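You operate a simulated robot arm through the tools that you are given. There is no shell and no other tool. Be economical: measure what you need, move in short steps, check, and stop when the job is done.

You are at the controls of a simulated robot arm. One attempt, no reset.

JOB
Gauge the roller's bore: green tray if the red gauge stays out, black tin if it goes in.
Fine: try both gauges; clamp the roller while you gauge, open the clamp after, put both gauges back; leave the spare roller. Set down upright: green gauge, red gauge.

It is judged by the outcome, as a careful person would: the job done as asked, and still so three seconds after it is handed in. It fails if anything else is knocked over, pushed out of place, dropped, spilled or broken.

ROBOT AND FRAMES
A 7-joint arm with a two-finger parallel gripper, fixed in place. Base frame: the origin is at the foot of the arm, x ahead of it, y to its left, z up; the work surface is at about z = 880. Units: mm, degrees, N and s.
With the tool pointing down near the work surface it reaches from about 300 to 700 mm from the base axis. Its first joint turns from -66.0 to 66.0 degrees. Payload 1.57 kg.
The tool frame sits at the grasp point between the pads (the TCP): z along the fingers, y along the line on which they close. The tips reach 30 mm beyond it. Largest opening 110 mm; finger width 24, thickness 12; the body of the gripper, 48 by 112 mm, starts 78 mm behind the TCP.
Orientation is told as [roll, pitch, yaw] about the base's x, y, z axes, in that order, counted from this pose: with the fingers straight down and closing along the base's y, the tool's x points along the base's -x, its y along +y and its z along -z.

CONTROLS
- The arm moves only by the tool send_rows. Its argument "deltas" is one flat list of numbers, 7 for each row, row after row: the shift along the tool's x, y, z in m, then the turn, a rotation vector about the tool's x, y, z in rad, then the finger opening in m, from 0 to 0.11. In form: [tx, ty, tz, rx, ry, rz, fingers, tx, ty, tz, rx, ry, rz, fingers, ...]. A call has 1 to 8 rows; each row shifts and turns the commanded pose from where the row before left it, along the tool's axes as they then stand. Rows are played at 5 a second. More than 50 mm and 8.6 degrees between two rows, or a gripper value outside its range, and nothing of the call is played. A pose out of reach is approached as far as the arm can. The call stops where the force on the tool passes 40 N (or 10 N more than at its start, if that is more) or the arm is blocked; 0.2 s more then pass. Each finger travels about 108 mm/s and halts on what it meets, pressing with about 22 N; the grip force reading is that of the motor and also rises with nothing between the fingers. The clock runs only during rows and for 0.2 s after the last one: add rows that do not move to give the fingers time. The reply holds the time, the measured pose of the TCP, the force on the tool along the base axes, the opening and the grip force, in the units named above and with some noise, with the torque about the TCP (base axes, N m) and any sound that the robot's microphone picked up, and new pictures: "show" is both (left out), scene, wrist or none.
- Cameras (640 x 400 px; columns grow to the right, rows downward): "scene" is fixed at [162.3, -386.7, 1412.9]; the picture's right is [0.82, -0.57, 0.00], its down [-0.28, -0.41, -0.87] and it looks along [0.49, 0.71, -0.50] (base axes); focal length 289 px, centre (320, 200). "wrist" rides on the gripper at [70, 16, -141] in the tool frame; the picture's right is [-0.23, 0.97, 0.00], its down [-0.86, -0.20, -0.48] and it looks along [-0.47, -0.11, 0.88] (tool axes); focal length 222 px, centre (320, 200). There is no depth. A picture from a camera that has moved, and an enlarged one, comes with that camera's place and axes in the base frame and with its lens.
- zoom(camera, box): a new picture of the part [left, top, right, bottom] of that camera's present view, enlarged. No time passes.
- sign_off(): hands the job in; it is judged then, once.

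Work in short steps. Places have to be worked out from the pictures, the camera data and where the tool is seen: move nearer, look again, correct. Check each grasp and each placing, and mend what went wrong. You have 120 turns and 200 pictures in all, those below and enlarged ones among them. Open the gripper and draw the arm clear of the work before you hand the job in, unless the task says otherwise; then end with one line.

The tools are called as name(argument=value, ...) on one line, values as JSON. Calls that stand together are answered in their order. send_rows: Moves the arm, as the interface text tells. Its arguments: {"type":"object","properties":{"deltas":{"type":"array"},"show":{"type":"string","enum":["both","scene","wrist","none"]}},"required":["deltas"]} The other tools are called the same way: zoom (camera, box) takes an enlarged picture of a part of a camera's view; sign_off () hands the job in.

At the start:

```text
t: 0.0
ee_pos: [363.7, 22.1, 1297.5]
orientation: [0.0, 0.0, 0.0]
contact_force: [0.5, 0.3, -0.2]
wrist_torque: [-0.03, 0.0, 0.0]
grip_width: 110.1
gripper_force: 0.1
```

scene: 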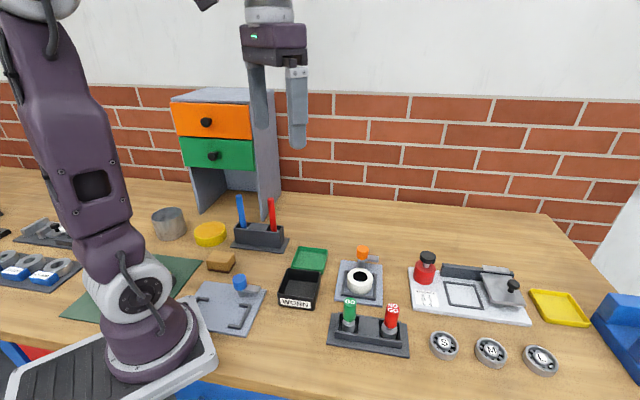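
wrist: 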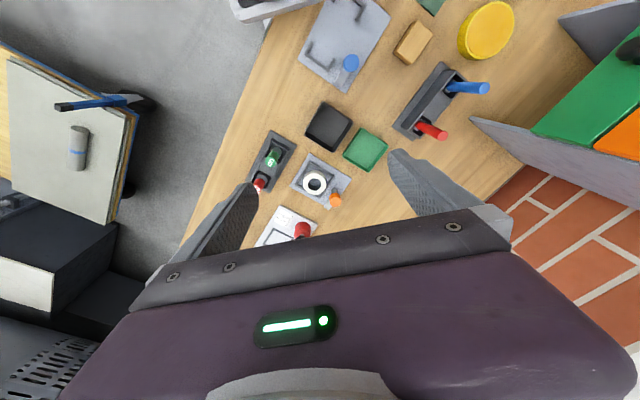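

I'll look closely at the work area first: gauge stand, clamp fixture with roller, tray and tin.

zoom(camera="scene", box=[260, 230, 420, 370])

zoom(camera="scene", box=[160, 180, 340, 340])

zoom(camera="scene", box=[400, 230, 640, 390])

zoom(camera="wrist", box=[220, 80, 400, 250])

```text
2.86 times, centred on (340, 300) of scene
camera zoom: at [162.3, -386.7, 1412.9], right [0.82, -0.57, 0.0], down [-0.28, -0.41, -0.87], along [0.49, 0.71, -0.5], focal length 826 px, centre (263, -86)
```

zoom: 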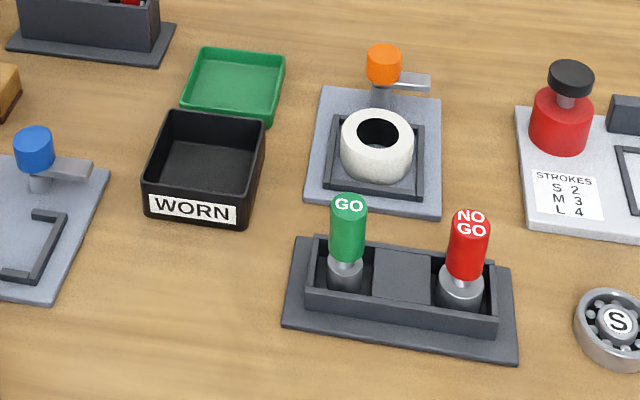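

```text
2.50 times, centred on (250, 260) of scene
camera zoom: at [162.3, -386.7, 1412.9], right [0.82, -0.57, 0.0], down [-0.28, -0.41, -0.87], along [0.49, 0.71, -0.5], focal length 722 px, centre (495, 50)
```

zoom: 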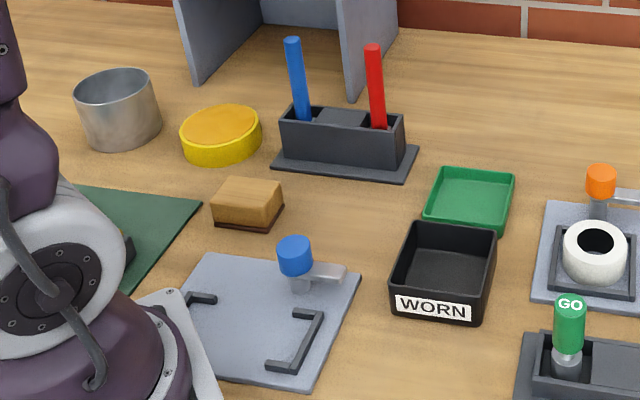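

```text
2.50 times, centred on (520, 310) of scene
camera zoom: at [162.3, -386.7, 1412.9], right [0.82, -0.57, 0.0], down [-0.28, -0.41, -0.87], along [0.49, 0.71, -0.5], focal length 722 px, centre (-180, -75)
```

zoom: 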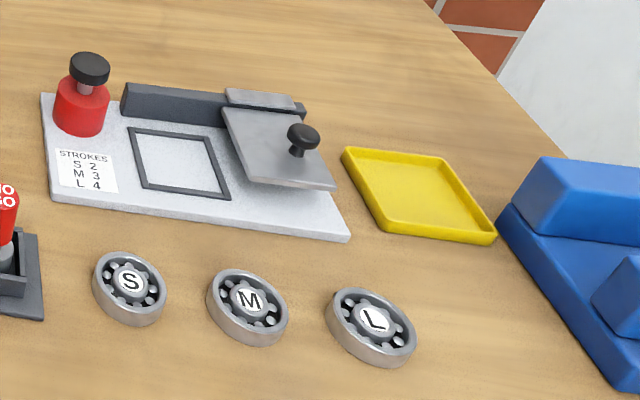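

```text
2.35 times, centred on (310, 165) of wrist
camera zoom: at [293.9, 39.4, 1439.4], right [0.23, 0.97, 0.0], down [0.86, -0.2, 0.48], along [0.47, -0.11, -0.88], focal length 523 px, centre (344, 282)
```

zoom: 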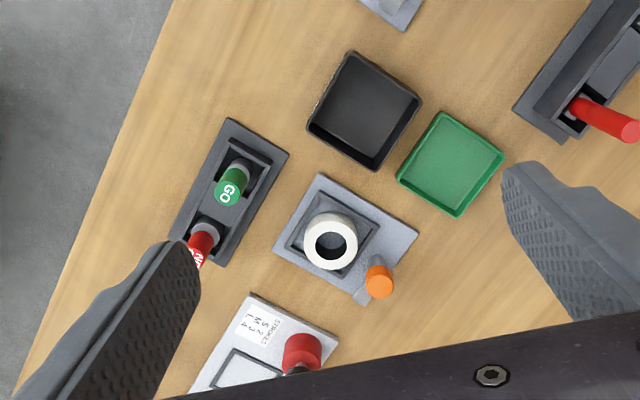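

The roller (white ring) is at about (519,-32), and the gauges at about (430,-105) and nearby. I'm moving lower for a closer wrist view.

send_rows(deltas=[0, -0.015, 0.045, 0, 0, 0, 0.11, 0, -0.018, 0.045, 0, 0, 0, 0.11, 0, -0.018, 0.045, 0, 0, 0, 0.11, 0, -0.018, 0.042, 0, 0, 0, 0.11, 0, 0, 0, 0, 0, 0, 0.11])

```text
t: 1.2
ee_pos: [362.0, -45.0, 1120.4]
orientation: [0.0, 0.0, 0.0]
contact_force: [-0.3, -0.2, -0.6]
wrist_torque: [0.01, 0.01, -0.02]
grip_width: 110.4
gripper_force: 0.0
camera wrist: at [292.9, -29.8, 1262.3], right [0.23, 0.97, 0.0], down [0.86, -0.2, 0.48], along [0.47, -0.11, -0.88], focal length 222 px, centre (320, 200)
```

scene: 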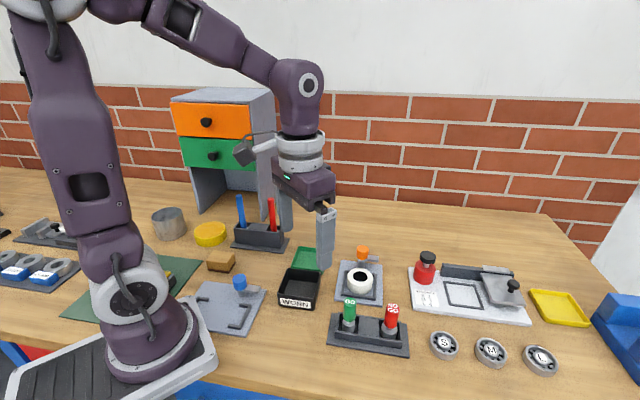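
wrist: 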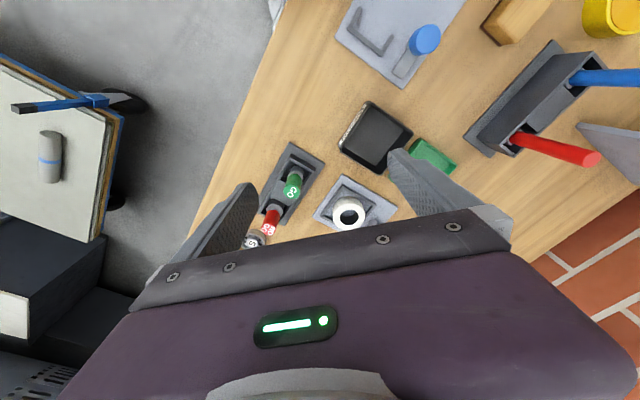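

The gripper body blocks the lower part of the view, so I need to be further forward. I'm moving +120 in x and slightly in y.

send_rows(deltas=[-0.045, 0, 0, 0, 0, 0, 0.11, -0.045, 0, 0, 0, 0, 0, 0.11, -0.04, 0, 0, 0, 0, 0, 0.11, 0, 0, 0, 0, 0, 0, 0.11], show="wrist")

zoom(camera="wrist", box=[220, 20, 460, 220])

```text
t: 2.2
ee_pos: [493.2, -46.2, 1120.7]
orientation: [0.0, 0.0, 0.0]
contact_force: [0.5, 0.4, -0.8]
wrist_torque: [0.01, -0.03, 0.0]
grip_width: 110.2
gripper_force: 0.1
camera wrist: at [423.6, -29.7, 1262.3], right [0.23, 0.97, 0.0], down [0.85, -0.2, 0.48], along [0.47, -0.11, -0.88], focal length 222 px, centre (320, 200)
```

wrist: 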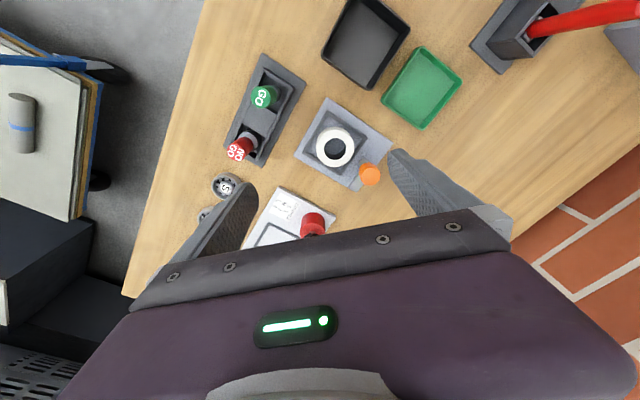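

```text
2.00 times, centred on (340, 120) of wrist
camera zoom: at [423.6, -29.7, 1262.3], right [0.23, 0.97, 0.0], down [0.85, -0.2, 0.48], along [0.47, -0.11, -0.88], focal length 444 px, centre (280, 360)
```

zoom: 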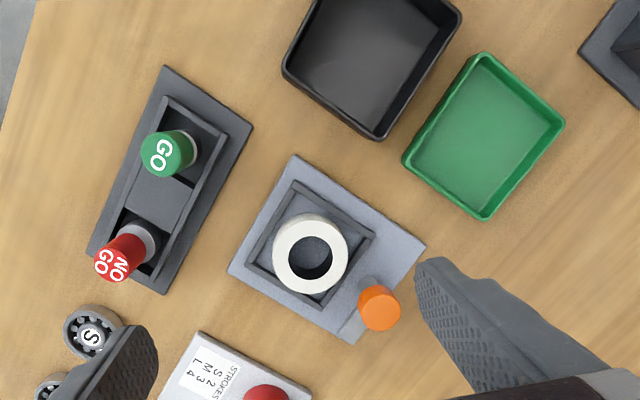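

I'm lowering over the fixture for a close look at the clamp.

send_rows(deltas=[-0.02, 0.01, 0.045, 0, 0, 0, 0.11, -0.02, 0.01, 0.045, 0, 0, 0, 0.11, 0, 0, 0, 0, 0, 0, 0.11], show="none")

zoom(camera="wrist", box=[220, 20, 460, 220])

zoom(camera="scene", box=[320, 230, 420, 310])

```text
refused: row 1 steps farther than a row can; nothing moved
```

```text
2.00 times, centred on (340, 120) of wrist
camera zoom: at [423.6, -29.7, 1262.3], right [0.23, 0.97, 0.0], down [0.85, -0.2, 0.48], along [0.47, -0.11, -0.88], focal length 444 px, centre (280, 360)
```

zoom: 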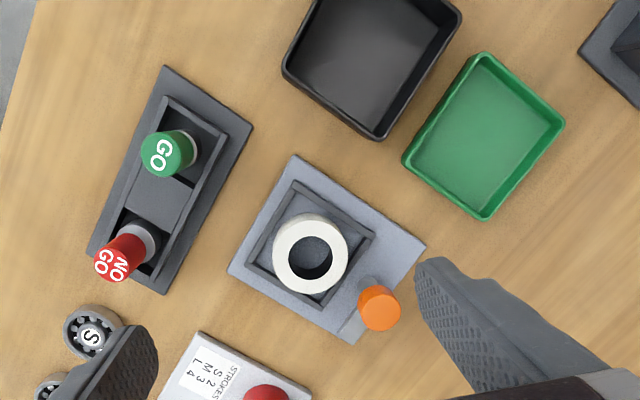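

```text
5.00 times, centred on (370, 270) of scene
camera zoom: at [162.3, -386.7, 1412.9], right [0.82, -0.57, 0.0], down [-0.28, -0.41, -0.87], along [0.49, 0.71, -0.5], focal length 1445 px, centre (70, -150)
```

zoom: 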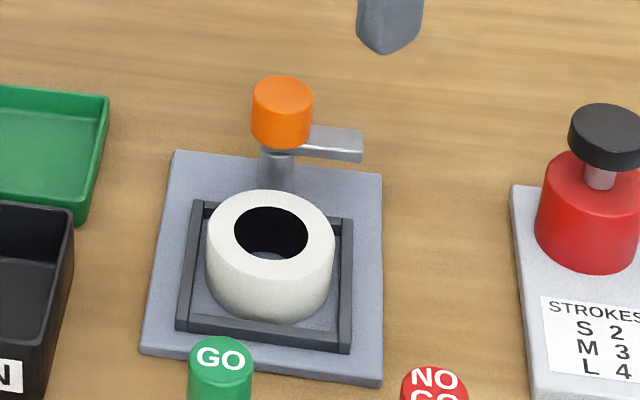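

The clamp's orange knob sits on a pivot at about (564,13), top z about 950, and its arm should swing about 90° clockwise over the roller rim. I'm going above the knob and yawing +45°.

send_rows(deltas=[-0.036, 0.03, 0, 0, 0, 0, 0.11, -0.035, 0.029, 0, 0, 0, 0, 0.11, 0, 0, 0.02, 0, 0, -0.131, 0.09, 0, 0, 0.02, 0, 0, -0.131, 0.08, 0, 0, 0.02, 0, 0, -0.131, 0.07, 0, 0, 0.02, 0, 0, -0.131, 0.07, 0, 0, 0, 0, 0, -0.131, 0.07, 0, 0, 0, 0, 0, -0.131, 0.07])

zoom(camera="scene", box=[320, 190, 420, 270])

```text
t: 4.0
ee_pos: [564.8, 13.9, 1041.7]
orientation: [0.0, 0.0, 45.3]
contact_force: [0.2, 0.2, 0.0]
wrist_torque: [-0.01, 0.0, 0.02]
grip_width: 69.9
gripper_force: 0.0
camera wrist: at [504.0, -24.8, 1182.5], right [-0.53, 0.85, 0.0], down [0.74, 0.47, 0.48], along [0.41, 0.25, -0.88], focal length 222 px, centre (320, 200)
```

scene: 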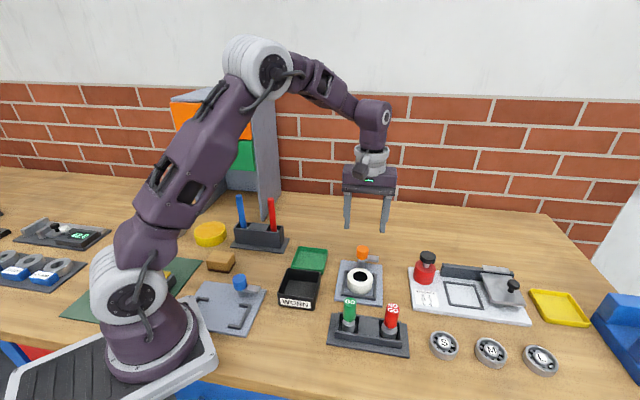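
wrist: 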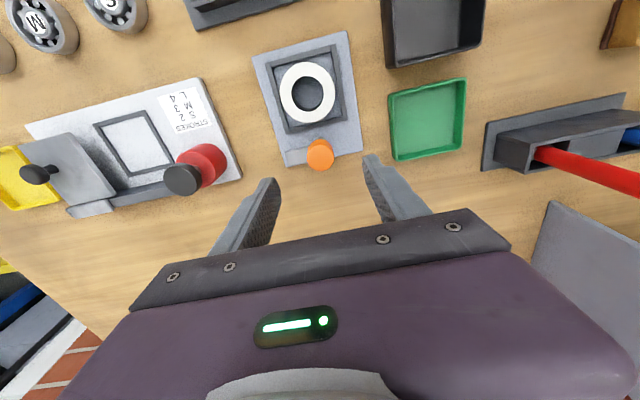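

```text
5.00 times, centred on (370, 230) of scene
camera zoom: at [162.3, -386.7, 1412.9], right [0.82, -0.57, 0.0], down [-0.28, -0.41, -0.87], along [0.49, 0.71, -0.5], focal length 1445 px, centre (70, 50)
```

zoom: 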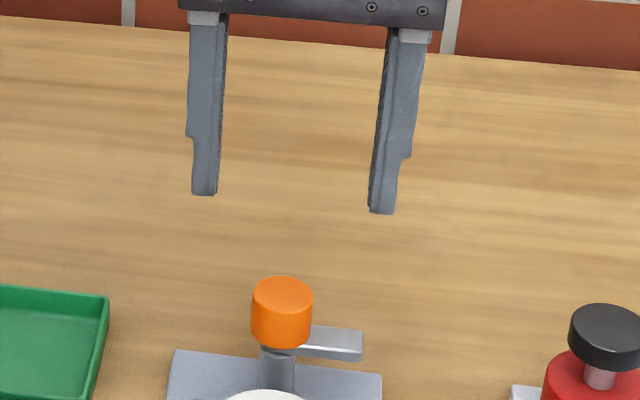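

Both views agree the knob is within about 2 mm of the TCP axis. I'm descending to z=960.

send_rows(deltas=[0, -0.001, 0.041, 0, 0, 0, 0.06, 0, 0, 0.041, 0, 0, 0, 0.06, 0, 0, 0, 0, 0, 0, 0.06], show="wrist")

zoom(camera="scene", box=[320, 230, 420, 310])

```text
t: 4.8
ee_pos: [564.8, 13.0, 959.1]
orientation: [0.0, 0.1, 45.2]
contact_force: [0.3, -0.8, -0.1]
wrist_torque: [-0.01, 0.0, 0.0]
grip_width: 60.0
gripper_force: 0.1
camera wrist: at [505.3, -25.8, 1100.0], right [-0.53, 0.85, 0.0], down [0.75, 0.46, 0.48], along [0.41, 0.25, -0.88], focal length 222 px, centre (320, 200)
```

wrist: 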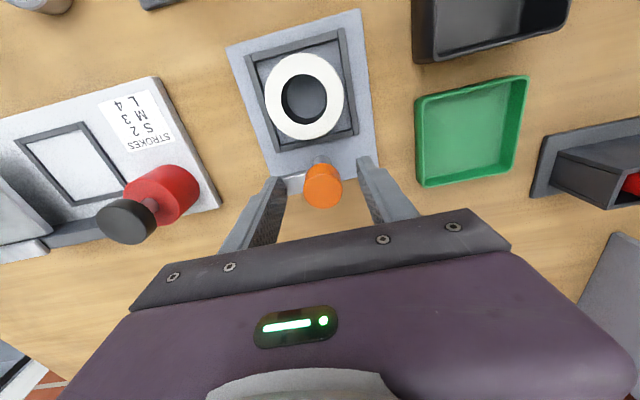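

```text
5.00 times, centred on (370, 270) of scene
camera zoom: at [162.3, -386.7, 1412.9], right [0.82, -0.57, 0.0], down [-0.28, -0.41, -0.87], along [0.49, 0.71, -0.5], focal length 1445 px, centre (70, -150)
```

zoom: 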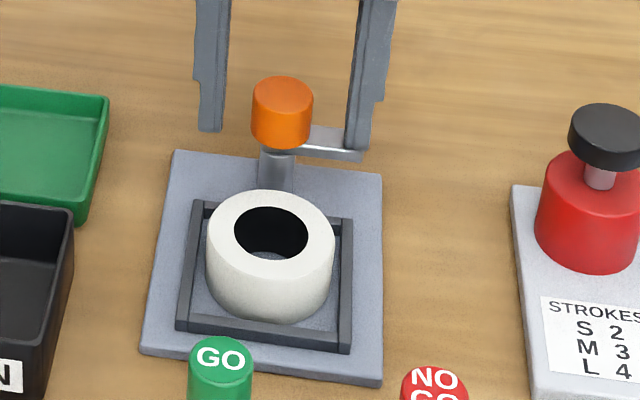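

The tips straddle the knob just above the arm. I'm closing on it.

send_rows(deltas=[0, 0.001, 0, 0, 0, 0, 0.04, 0, 0, 0, 0, 0, 0, 0.025, 0, 0, 0, 0, 0, 0, 0.02, 0, 0, 0, 0, 0, 0, 0.02], show="none")

zoom(camera="scene", box=[320, 230, 420, 310])

```text
t: 5.8
ee_pos: [565.3, 12.8, 957.8]
orientation: [0.0, -0.1, 45.0]
contact_force: [-2.6, 2.4, -1.4]
wrist_torque: [0.09, 0.0, 0.03]
grip_width: 29.4
gripper_force: 38.7
```

```text
5.00 times, centred on (370, 270) of scene
camera zoom: at [162.2, -386.7, 1412.9], right [0.82, -0.57, 0.0], down [-0.28, -0.41, -0.87], along [0.49, 0.71, -0.5], focal length 1445 px, centre (70, -150)
```

zoom: 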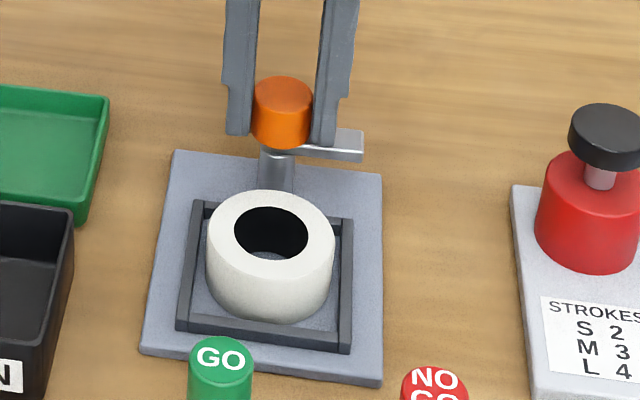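

The knob is gripped (29.4 mm). I'll turn it 30° clockwise as seen from above and check.

send_rows(deltas=[0, 0, 0, 0, 0, 0.131, 0.02, 0, 0, 0, 0, 0, 0.131, 0.02, 0, 0, 0, 0, 0, 0.131, 0.02, 0, 0, 0, 0, 0, 0.131, 0.02], show="none")

zoom(camera="scene", box=[320, 230, 420, 310])

```text
t: 6.8
ee_pos: [564.0, 14.8, 959.4]
orientation: [0.2, 0.1, 14.9]
contact_force: [-5.9, 12.5, -6.9]
wrist_torque: [0.54, -0.11, 0.05]
grip_width: 29.6
gripper_force: 39.6
```

```text
5.00 times, centred on (370, 270) of scene
camera zoom: at [162.2, -386.4, 1413.0], right [0.82, -0.57, 0.0], down [-0.28, -0.41, -0.87], along [0.49, 0.71, -0.5], focal length 1445 px, centre (70, -150)
```

zoom: 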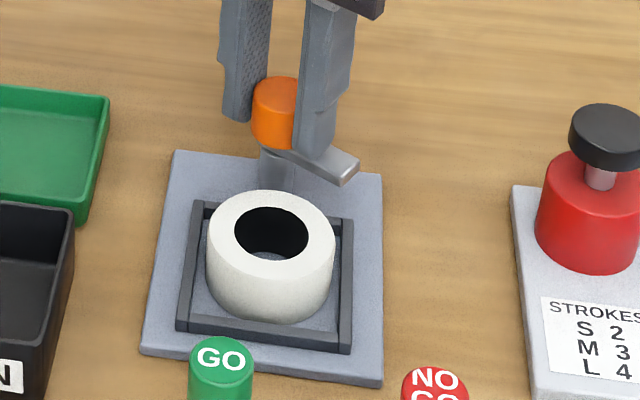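

The arm swings over. A slight side load suggests the pivot is a couple of mm toward +y, so I'm correcting that and continuing the turn.

send_rows(deltas=[0, 0.0025, 0, 0, 0, 0, 0.02, 0, 0, 0, 0, 0, 0.131, 0.02, 0, 0, 0, 0, 0, 0.131, 0.02, 0, 0, 0, 0, 0, 0.131, 0.02, 0, 0, 0, 0, 0, 0.131, 0.02], show="none")

zoom(camera="scene", box=[320, 230, 420, 310])

```text
t: 8.0
ee_pos: [563.7, 16.4, 958.1]
orientation: [0.1, 0.0, -15.1]
contact_force: [-0.9, 11.3, -10.7]
wrist_torque: [0.47, 0.32, 0.04]
grip_width: 29.8
gripper_force: 39.2
```

```text
5.00 times, centred on (370, 270) of scene
camera zoom: at [162.4, -386.4, 1413.0], right [0.82, -0.57, 0.0], down [-0.28, -0.41, -0.87], along [0.49, 0.71, -0.5], focal length 1445 px, centre (70, -150)
```

zoom: 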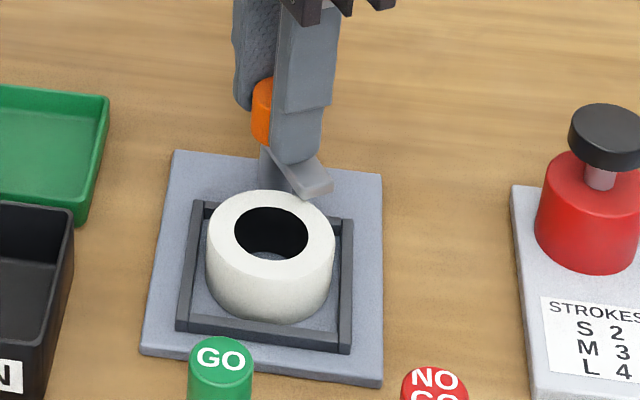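

send_rows(deltas=[0, 0.002, 0.001, 0, 0, 0, 0.02, 0, 0, 0, 0, 0, 0.131, 0.02, 0, 0, 0, 0, 0, 0.131, 0.02], show="none")

zoom(camera="scene", box=[320, 230, 420, 310])

```text
t: 8.8
ee_pos: [563.3, 17.7, 958.7]
orientation: [0.0, -0.1, -30.0]
contact_force: [-10.5, 3.3, 14.9]
wrist_torque: [0.23, 0.79, -0.03]
grip_width: 29.3
gripper_force: 39.4
```

```text
5.00 times, centred on (370, 270) of scene
camera zoom: at [161.7, -386.7, 1413.0], right [0.82, -0.57, 0.0], down [-0.28, -0.41, -0.87], along [0.49, 0.71, -0.5], focal length 1445 px, centre (70, -150)
```

zoom: 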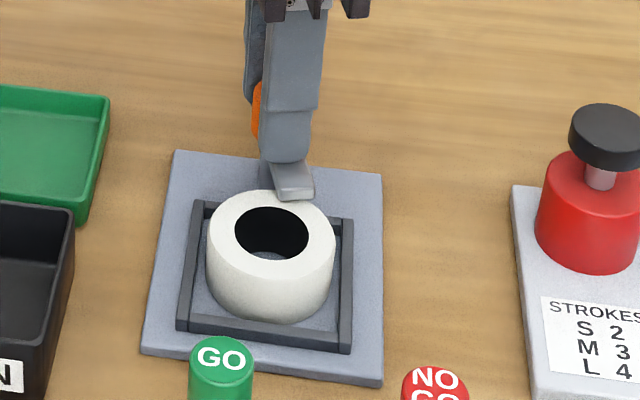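

send_rows(deltas=[0.0015, 0, -0.0006, 0, 0, 0, 0.02, 0, 0, 0, 0, 0, 0.131, 0.02, 0, 0, 0, 0, 0, 0.131, 0.02], show="none")

zoom(camera="scene", box=[320, 230, 420, 310])

```text
t: 9.6
ee_pos: [564.9, 18.1, 958.3]
orientation: [0.0, -0.2, -45.0]
contact_force: [13.8, -2.1, -4.5]
wrist_torque: [-0.64, -1.07, 0.13]
grip_width: 29.3
gripper_force: 39.1
```

```text
5.00 times, centred on (370, 270) of scene
camera zoom: at [162.7, -386.8, 1412.8], right [0.82, -0.57, 0.0], down [-0.28, -0.41, -0.87], along [0.49, 0.71, -0.5], focal length 1445 px, centre (70, -150)
```

zoom: 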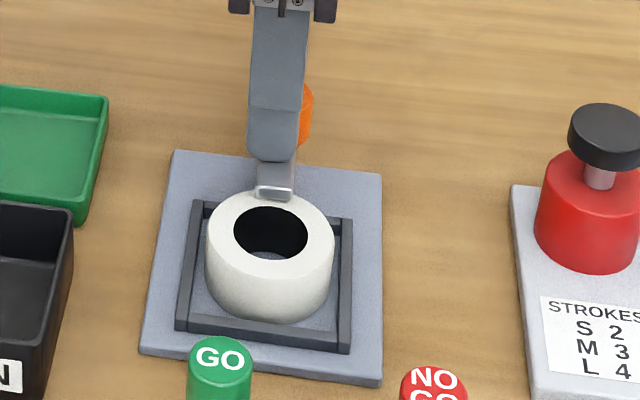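

The arm now points squarely over the rim. I'm releasing gently, rising and checking whether it holds.

send_rows(deltas=[0, 0, 0, 0, 0, 0, 0.03, 0, 0, 0, 0, 0, 0, 0.045, 0, 0, 0, 0, 0, 0, 0.06, 0, 0, -0.045, 0, 0, 0, 0.06, 0, 0, -0.045, 0, 0, 0, 0.06, 0, 0, 0, 0, 0, 0, 0.06], show="wrist")

zoom(camera="scene", box=[320, 230, 420, 310])

```text
t: 11.0
ee_pos: [563.3, 18.2, 1048.9]
orientation: [0.1, 0.0, -45.1]
contact_force: [-0.6, -0.4, 0.8]
wrist_torque: [0.0, -0.02, -0.02]
grip_width: 59.9
gripper_force: 0.0
camera wrist: at [525.4, 78.9, 1190.2], right [0.85, 0.53, 0.0], down [0.46, -0.75, 0.48], along [0.25, -0.41, -0.88], focal length 222 px, centre (320, 200)
```

wrist: 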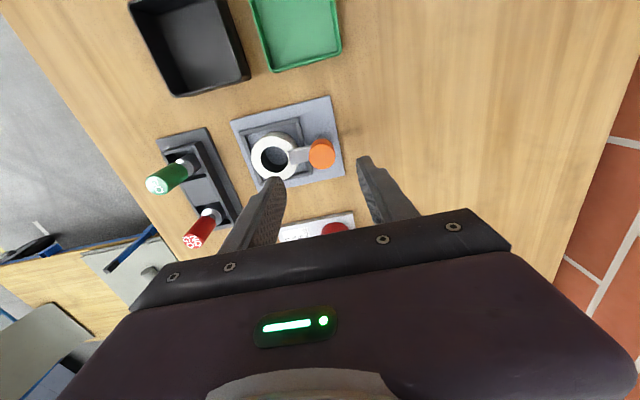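

```text
5.00 times, centred on (370, 270) of scene
camera zoom: at [162.3, -386.7, 1412.9], right [0.82, -0.57, 0.0], down [-0.28, -0.41, -0.87], along [0.49, 0.71, -0.5], focal length 1445 px, centre (70, -150)
```

zoom: 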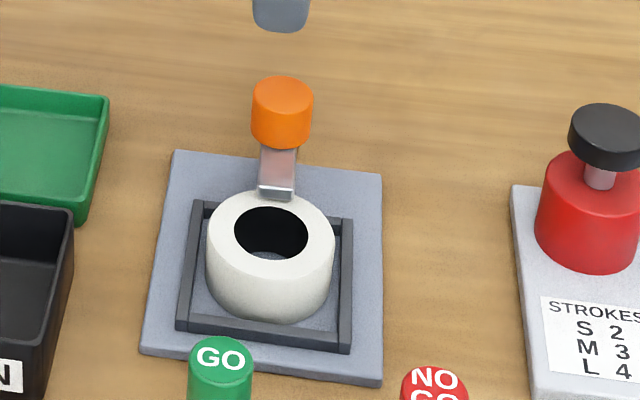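

The clamp stays engaged. Next I need precise gauge positions, so I'm zooming on the stand in both cameras.

zoom(camera="scene", box=[320, 285, 420, 365])

zoom(camera="wrist", box=[130, 90, 290, 250])

```text
5.00 times, centred on (370, 325) of scene
camera zoom: at [162.3, -386.7, 1412.9], right [0.82, -0.57, 0.0], down [-0.28, -0.41, -0.87], along [0.49, 0.71, -0.5], focal length 1445 px, centre (70, -425)
```

zoom: 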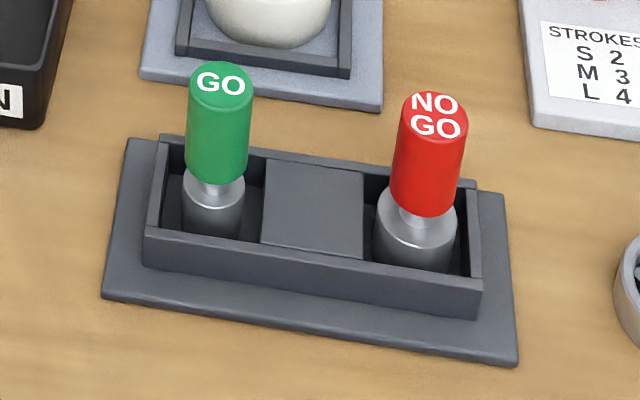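

```text
2.50 times, centred on (210, 170) of wrist
camera zoom: at [525.4, 78.9, 1190.2], right [0.85, 0.53, 0.0], down [0.46, -0.75, 0.48], along [0.25, -0.41, -0.88], focal length 555 px, centre (595, 275)
```

zoom: 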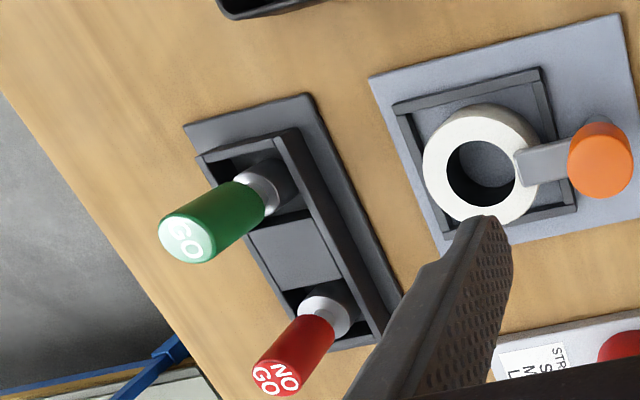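

GO handle axis is at about (427.5,-105), z 913–967. NO-GO is at about (483,-163). The best grip closes across the stand axis at yaw +45, so I'm moving over the GO gauge at safe height and turning.

send_rows(deltas=[0.0023, -0.0458, -0.003, 0, 0, 0, 0.06, 0.0023, -0.0458, 0, 0, 0, 0, 0.06, 0.0023, -0.0458, 0, 0, 0, 0, 0.06, 0.0023, -0.0458, 0, 0, 0, 0, 0.06, 0, 0, 0, 0, 0, -0.131, 0.06, 0, 0, 0, 0, 0, -0.131, 0.06, 0, 0, 0, 0, 0, -0.131, 0.06, 0, 0, 0, 0, 0, -0.131, 0.06], show="none")

send_rows(deltas=[0, 0, 0, 0, 0, -0.131, 0.06, 0, 0, 0, 0, 0, -0.131, 0.06, 0, 0, 0, 0, 0, -0.131, 0.06, 0, 0, 0, 0, 0, -0.131, 0.06, 0, 0, 0, 0, 0, -0.131, 0.06, 0, 0, 0, 0, 0, -0.131, 0.06, 0, 0, 0, 0, 0, -0.131, 0.06, 0, 0, 0, 0, 0, -0.131, 0.06], show="both")

```text
t: 12.8
ee_pos: [426.7, -105.6, 1051.2]
orientation: [0.0, 0.0, -14.9]
contact_force: [-0.1, -0.7, 0.7]
wrist_torque: [-0.04, 0.0, 0.0]
grip_width: 60.0
gripper_force: 0.0
```

```text
t: 14.6
ee_pos: [426.3, -104.5, 1051.0]
orientation: [0.0, 0.1, 45.2]
contact_force: [0.5, 0.0, -0.3]
wrist_torque: [0.02, -0.02, 0.0]
grip_width: 59.8
gripper_force: 0.0
camera wrist: at [366.3, -142.7, 1193.1], right [-0.53, 0.85, 0.0], down [0.74, 0.47, 0.48], along [0.41, 0.25, -0.88], focal length 222 px, centre (320, 200)
```

scene: 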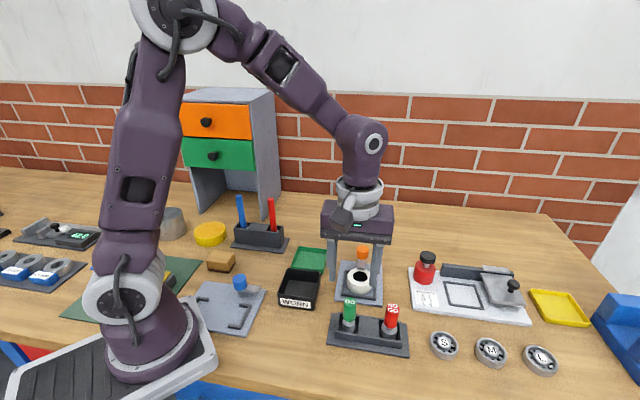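
wrist: 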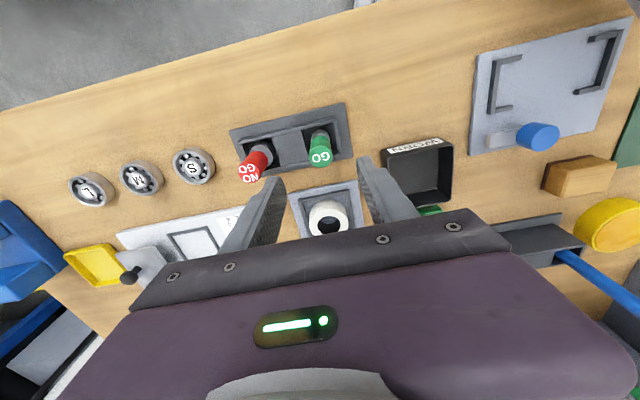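

The GO gauge is within about 2 mm of the TCP axis. I'm correcting and descending to z≈954.

send_rows(deltas=[0, -0.002, 0.033, 0, 0, 0, 0.055, 0, 0, 0.032, 0, 0, 0, 0.055, 0, 0, 0.032, 0, 0, 0, 0.055, 0, 0, 0, 0, 0, 0, 0.055], show="wrist")

zoom(camera="scene", box=[320, 265, 420, 345])

```text
t: 15.6
ee_pos: [429.8, -105.5, 954.9]
orientation: [-0.1, 0.0, 45.0]
contact_force: [0.3, -0.2, -0.2]
wrist_torque: [0.0, 0.0, 0.0]
grip_width: 54.9
gripper_force: 0.0
camera wrist: at [368.0, -142.9, 1095.4], right [-0.53, 0.85, 0.0], down [0.74, 0.46, 0.48], along [0.41, 0.25, -0.88], focal length 222 px, centre (320, 200)
```

wrist: 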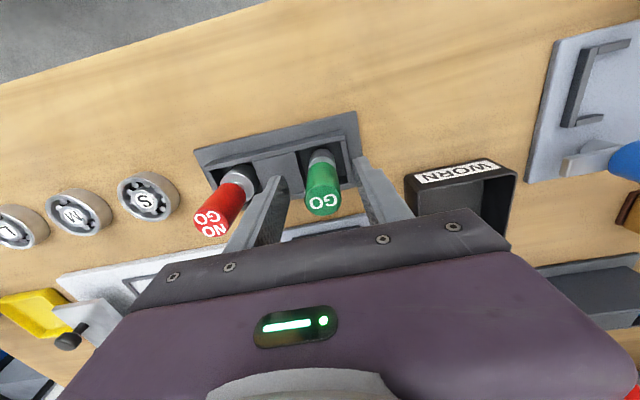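

```text
5.00 times, centred on (370, 305) of scene
camera zoom: at [162.3, -386.7, 1412.9], right [0.82, -0.57, 0.0], down [-0.28, -0.41, -0.87], along [0.49, 0.71, -0.5], focal length 1445 px, centre (70, -325)
```

zoom: 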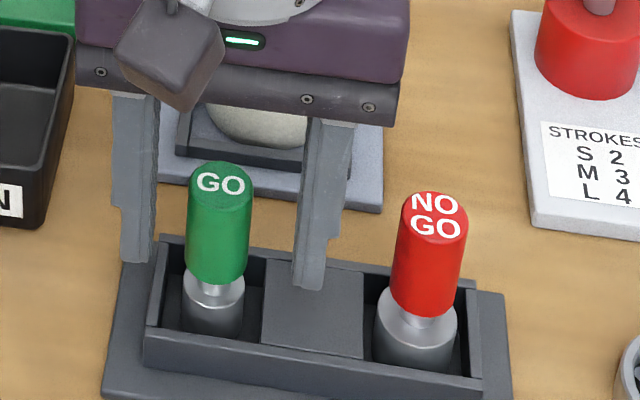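

Centered; closing on the green handle.

send_rows(deltas=[0, 0, 0, 0, 0, 0, 0.04, 0, 0, 0, 0, 0, 0, 0.03, 0, 0, 0, 0, 0, 0, 0.018, 0, 0, 0, 0, 0, 0, 0.015, 0, 0, 0, 0, 0, 0, 0.015], show="none")

zoom(camera="scene", box=[320, 265, 420, 345])

```text
t: 16.8
ee_pos: [430.1, -104.7, 954.8]
orientation: [0.0, -0.1, 45.2]
contact_force: [0.3, -0.4, 2.2]
wrist_torque: [0.05, 0.03, 0.01]
grip_width: 24.4
gripper_force: 22.0
```

```text
5.00 times, centred on (370, 305) of scene
camera zoom: at [162.2, -386.7, 1412.9], right [0.82, -0.57, 0.0], down [-0.28, -0.41, -0.87], along [0.49, 0.71, -0.5], focal length 1445 px, centre (70, -325)
```

zoom: 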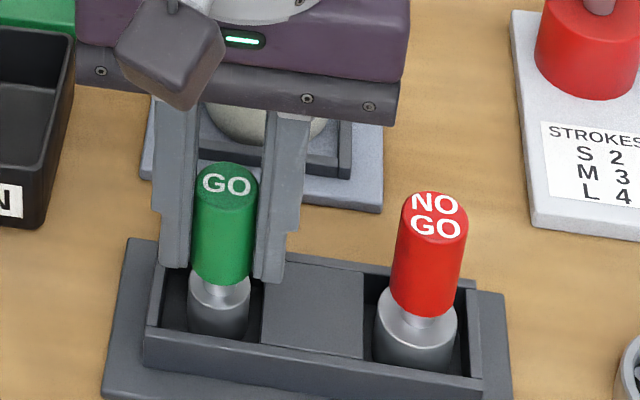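

The green gauge is gripped (24.4 mm). I'm lifting 65 mm and checking.

send_rows(deltas=[0, 0, -0.02, 0, 0, 0, 0.015, 0, 0, -0.025, 0, 0, 0, 0.015, 0, 0, -0.025, 0, 0, 0, 0.015, 0, 0, 0, 0, 0, 0, 0.015], show="wrist")

zoom(camera="scene", box=[320, 265, 420, 345])

```text
t: 17.8
ee_pos: [427.7, -104.6, 1023.8]
orientation: [0.0, 0.0, 45.1]
contact_force: [-0.7, -0.4, -1.4]
wrist_torque: [-0.03, 0.01, -0.01]
grip_width: 24.2
gripper_force: 21.6
camera wrist: at [367.4, -142.6, 1167.1], right [-0.53, 0.85, 0.0], down [0.75, 0.46, 0.48], along [0.41, 0.25, -0.88], focal length 222 px, centre (320, 200)
```

wrist: 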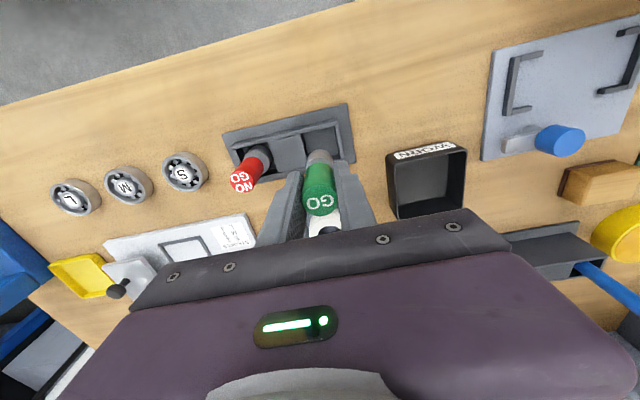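

```text
5.00 times, centred on (370, 305) of scene
camera zoom: at [162.3, -386.7, 1412.9], right [0.82, -0.57, 0.0], down [-0.28, -0.41, -0.87], along [0.49, 0.71, -0.5], focal length 1445 px, centre (70, -325)
```

zoom: 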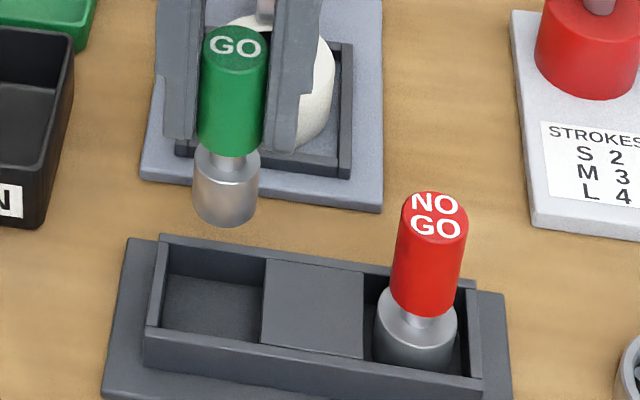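

Lifted cleanly. I'm carrying it over the roller bore at about (523,-28).

send_rows(deltas=[-0.0404, -0.0043, 0, 0, 0, 0, 0.015, -0.0404, -0.0043, 0, 0, 0, 0, 0.015, -0.0404, -0.0043, 0, 0, 0, 0, 0.015, 0, 0, 0.02, 0, 0, 0, 0.015, 0, 0, 0, 0, 0, 0, 0.015], show="wrist")

zoom(camera="scene", box=[320, 220, 420, 300])

zoom(camera="wrist", box=[260, 100, 400, 220])

```text
t: 19.0
ee_pos: [522.4, -28.4, 1005.4]
orientation: [0.0, -0.1, 45.1]
contact_force: [0.4, 0.8, -1.8]
wrist_torque: [0.01, 0.01, 0.04]
grip_width: 24.2
gripper_force: 22.3
camera wrist: at [461.6, -67.2, 1146.4], right [-0.53, 0.85, 0.0], down [0.75, 0.46, 0.48], along [0.41, 0.25, -0.88], focal length 222 px, centre (320, 200)
```

wrist: 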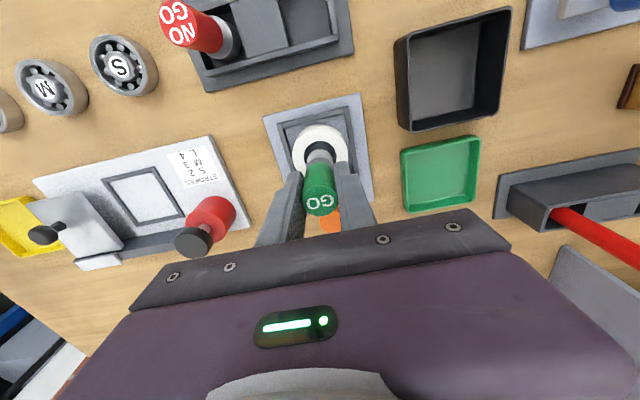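

```text
5.00 times, centred on (370, 260) of scene
camera zoom: at [162.3, -386.7, 1412.9], right [0.82, -0.57, 0.0], down [-0.28, -0.41, -0.87], along [0.49, 0.71, -0.5], focal length 1445 px, centre (70, -100)
```

zoom: 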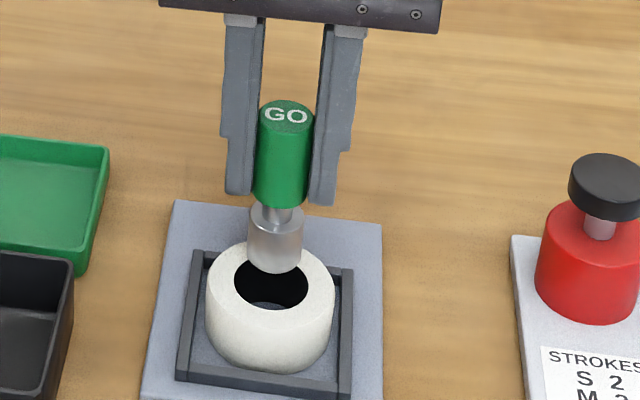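

```text
3.33 times, centred on (330, 160) of wrist
camera zoom: at [461.6, -67.2, 1146.4], right [-0.53, 0.85, 0.0], down [0.75, 0.46, 0.48], along [0.41, 0.25, -0.88], focal length 740 px, centre (287, 333)
```

zoom: 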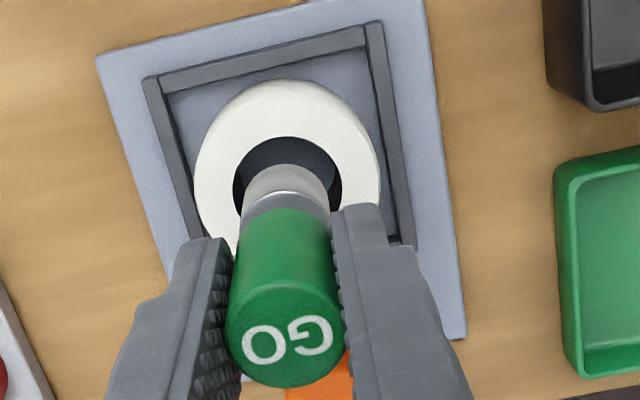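

With refined camera axes I get the bore centre at about (525,-28), top about 914, so the plug is about 2 mm short toward the knob. I'll correct that and lower gently.

send_rows(deltas=[-0.002, 0, 0.008, 0, 0, 0, 0.015, 0, 0, 0.008, 0, 0, 0, 0.015, 0, 0, 0.006, 0, 0, 0, 0.015, 0, 0, 0, 0, 0, 0, 0.015], show="none")

zoom(camera="scene", box=[320, 220, 420, 300])

zoom(camera="wrist", box=[260, 100, 400, 220])

```text
t: 20.0
ee_pos: [524.0, -27.2, 983.1]
orientation: [0.0, 0.0, 45.0]
contact_force: [0.3, 0.9, -2.2]
wrist_torque: [0.03, 0.0, -0.05]
grip_width: 24.5
gripper_force: 21.8
```

```text
5.00 times, centred on (370, 260) of scene
camera zoom: at [162.3, -386.7, 1412.9], right [0.82, -0.57, 0.0], down [-0.28, -0.41, -0.87], along [0.49, 0.71, -0.5], focal length 1445 px, centre (70, -100)
```

zoom: 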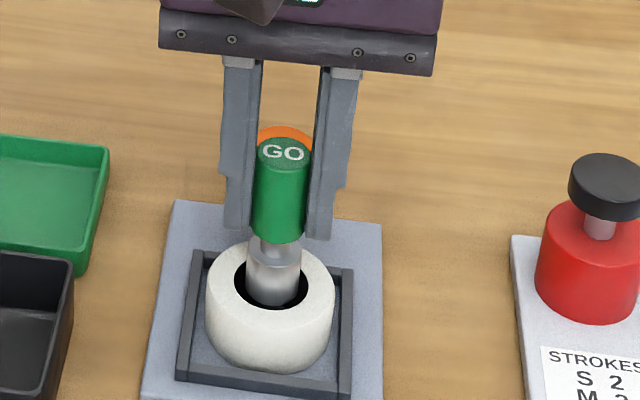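

```text
3.33 times, centred on (330, 160) of wrist
camera zoom: at [463.4, -66.0, 1124.1], right [-0.53, 0.85, 0.0], down [0.75, 0.46, 0.48], along [0.41, 0.25, -0.88], focal length 740 px, centre (287, 333)
```

zoom: 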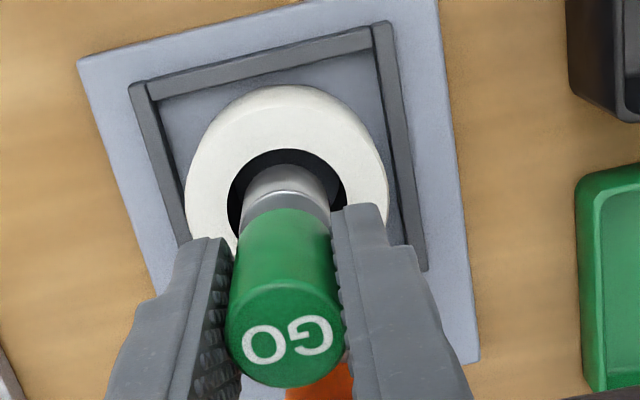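

The plug has just entered the bore with clearance all round. I'm lowering further.

send_rows(deltas=[-0.001, 0, 0.006, 0, 0, 0, 0.015, 0, 0, 0.006, 0, 0, 0, 0.015, 0, 0, 0.006, 0, 0, 0, 0.015, 0, 0, 0.003, 0, 0, 0, 0.015, 0, 0, 0, 0, 0, 0, 0.015], show="none")

zoom(camera="scene", box=[320, 220, 420, 300])

```text
t: 21.2
ee_pos: [524.6, -27.7, 961.3]
orientation: [0.1, 0.0, 45.1]
contact_force: [-0.1, 0.1, -1.9]
wrist_torque: [0.02, 0.01, 0.0]
grip_width: 24.4
gripper_force: 21.5
```

```text
5.00 times, centred on (370, 260) of scene
camera zoom: at [162.3, -386.7, 1412.9], right [0.82, -0.57, 0.0], down [-0.28, -0.41, -0.87], along [0.49, 0.71, -0.5], focal length 1445 px, centre (70, -100)
```

zoom: 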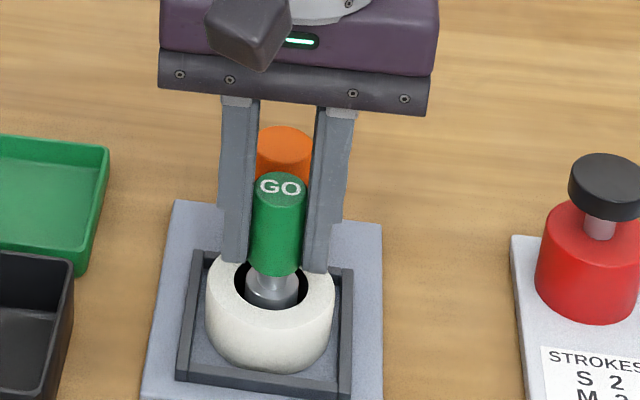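

GO goes in freely with no force. I'm withdrawing straight up and returning it to its pocket.

send_rows(deltas=[0, 0, -0.02, 0, 0, 0, 0.015, 0, 0, -0.022, 0, 0, 0, 0.015, 0, 0, -0.022, 0, 0, 0, 0.015, 0.0414, 0.005, 0, 0, 0, 0, 0.015, 0.0414, 0.005, 0, 0, 0, 0, 0.015, 0.0414, 0.0054, 0, 0, 0, 0, 0.015, 0, 0, 0, 0, 0, 0, 0.015], show="wrist")

zoom(camera="scene", box=[320, 265, 420, 345])

```text
t: 22.8
ee_pos: [426.8, -104.0, 1025.9]
orientation: [0.0, -0.1, 44.9]
contact_force: [0.5, -0.5, -1.7]
wrist_torque: [-0.01, -0.01, 0.0]
grip_width: 24.4
gripper_force: 22.1
camera wrist: at [366.2, -142.4, 1166.9], right [-0.53, 0.85, 0.0], down [0.75, 0.46, 0.48], along [0.41, 0.25, -0.88], focal length 222 px, centre (320, 200)
```

wrist: 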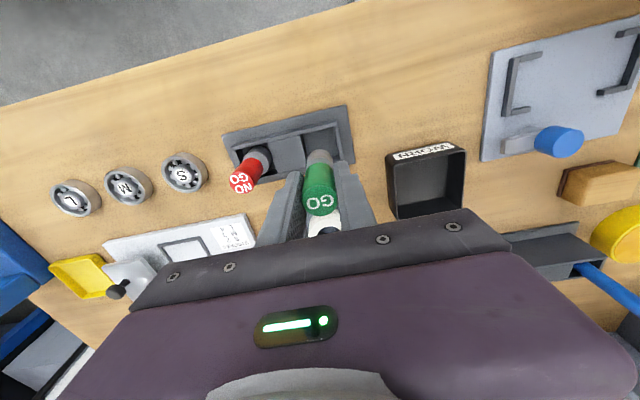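

```text
5.00 times, centred on (370, 305) of scene
camera zoom: at [162.3, -386.8, 1412.9], right [0.82, -0.57, 0.0], down [-0.28, -0.41, -0.87], along [0.49, 0.71, -0.5], focal length 1445 px, centre (70, -325)
```

zoom: 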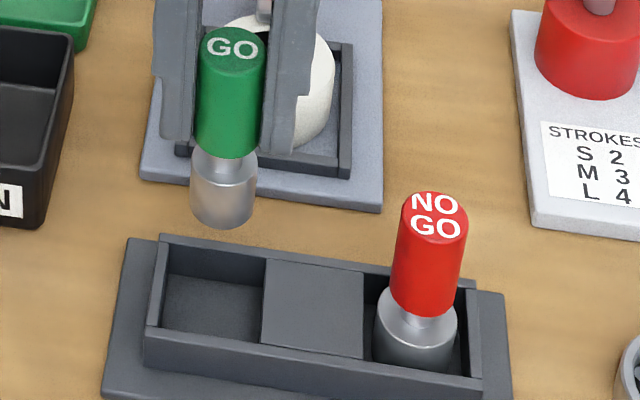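

Back above its pocket; lowering to the original height.

send_rows(deltas=[0, 0, 0.025, 0, 0, 0, 0.015, 0, 0, 0.025, 0, 0, 0, 0.015, 0, 0, 0.012, 0, 0, 0, 0.015, 0, 0, 0.005, 0, 0, 0, 0.015, 0, 0, 0.002, 0, 0, 0, 0.015, 0, 0, 0, 0, 0, 0, 0.015], show="none")

zoom(camera="scene", box=[320, 265, 420, 345])

```text
t: 24.2
ee_pos: [426.6, -103.3, 955.6]
orientation: [0.0, 0.0, 45.1]
contact_force: [-0.4, -0.7, -2.1]
wrist_torque: [0.04, 0.03, 0.01]
grip_width: 24.2
gripper_force: 22.1
```

```text
5.00 times, centred on (370, 305) of scene
camera zoom: at [162.3, -386.8, 1412.9], right [0.82, -0.57, 0.0], down [-0.28, -0.41, -0.87], along [0.49, 0.71, -0.5], focal length 1445 px, centre (70, -325)
```

zoom: 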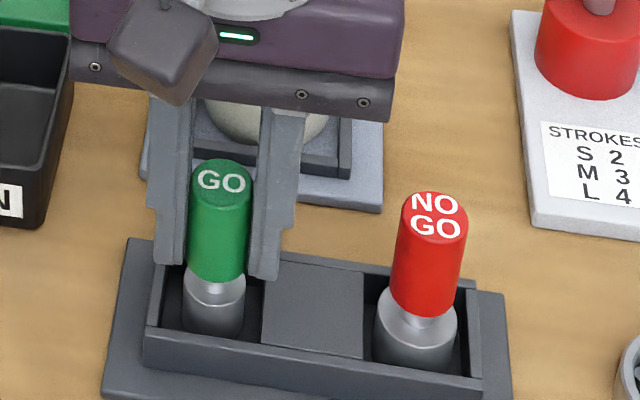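

It's still hanging (-2 N), so I'm lowering in 1 mm steps until it seats.

send_rows(deltas=[0, 0, 0.001, 0, 0, 0, 0.015, 0, 0, 0, 0, 0, 0, 0.015], show="none")

send_rows(deltas=[0, 0, 0.001, 0, 0, 0, 0.015, 0, 0, 0, 0, 0, 0, 0.015], show="none")

```text
t: 24.8
ee_pos: [426.5, -103.8, 955.9]
orientation: [0.0, 0.1, 45.1]
contact_force: [0.2, 0.6, -2.0]
wrist_torque: [0.02, -0.04, -0.02]
grip_width: 24.2
gripper_force: 21.7
```

```text
t: 25.4
ee_pos: [427.0, -104.8, 955.4]
orientation: [0.0, 0.0, 45.1]
contact_force: [0.0, -0.1, -1.3]
wrist_torque: [0.01, 0.0, -0.01]
grip_width: 24.4
gripper_force: 22.2
```

send_rows(deltas=[0, 0, 0.001, 0, 0, 0, 0.015, 0, 0, 0, 0, 0, 0, 0.015], show="none")

```text
t: 26.0
ee_pos: [425.8, -104.4, 954.0]
orientation: [-0.1, 0.0, 45.2]
contact_force: [-2.4, -0.6, 20.4]
wrist_torque: [-0.01, 0.14, -0.04]
grip_width: 24.2
gripper_force: 22.2
```

Seated. I'm easing up slightly, opening, and rising.

send_rows(deltas=[0, 0, -0.0008, 0, 0, 0, 0.015, 0, 0, 0, 0, 0, 0, 0.03, 0, 0, 0, 0, 0, 0, 0.045, 0, 0, 0, 0, 0, 0, 0.055, 0, 0, -0.04, 0, 0, 0, 0.055, 0, 0, -0.04, 0, 0, 0, 0.055, 0, 0, 0, 0, 0, 0, 0.055], show="wrist")

zoom(camera="scene", box=[320, 265, 420, 345])

```text
t: 27.6
ee_pos: [426.5, -103.8, 1034.0]
orientation: [0.0, 0.0, 45.1]
contact_force: [0.2, 0.1, 0.4]
wrist_torque: [-0.04, -0.05, 0.04]
grip_width: 54.8
gripper_force: 0.1
camera wrist: at [365.9, -142.2, 1176.0], right [-0.53, 0.85, 0.0], down [0.75, 0.46, 0.48], along [0.41, 0.25, -0.88], focal length 222 px, centre (320, 200)
```

wrist: 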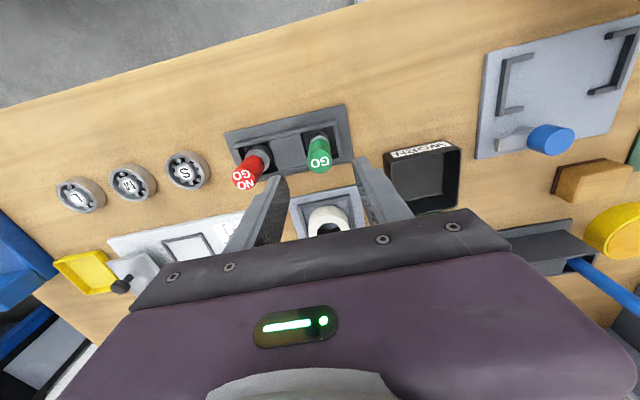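

```text
5.00 times, centred on (370, 305) of scene
camera zoom: at [162.3, -386.7, 1412.9], right [0.82, -0.57, 0.0], down [-0.28, -0.41, -0.87], along [0.49, 0.71, -0.5], focal length 1445 px, centre (70, -325)
```

zoom: 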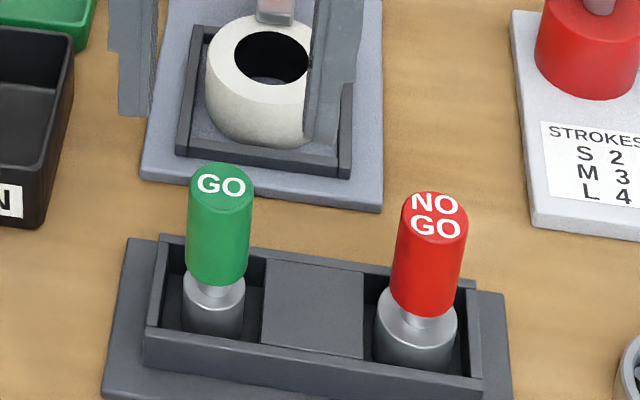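

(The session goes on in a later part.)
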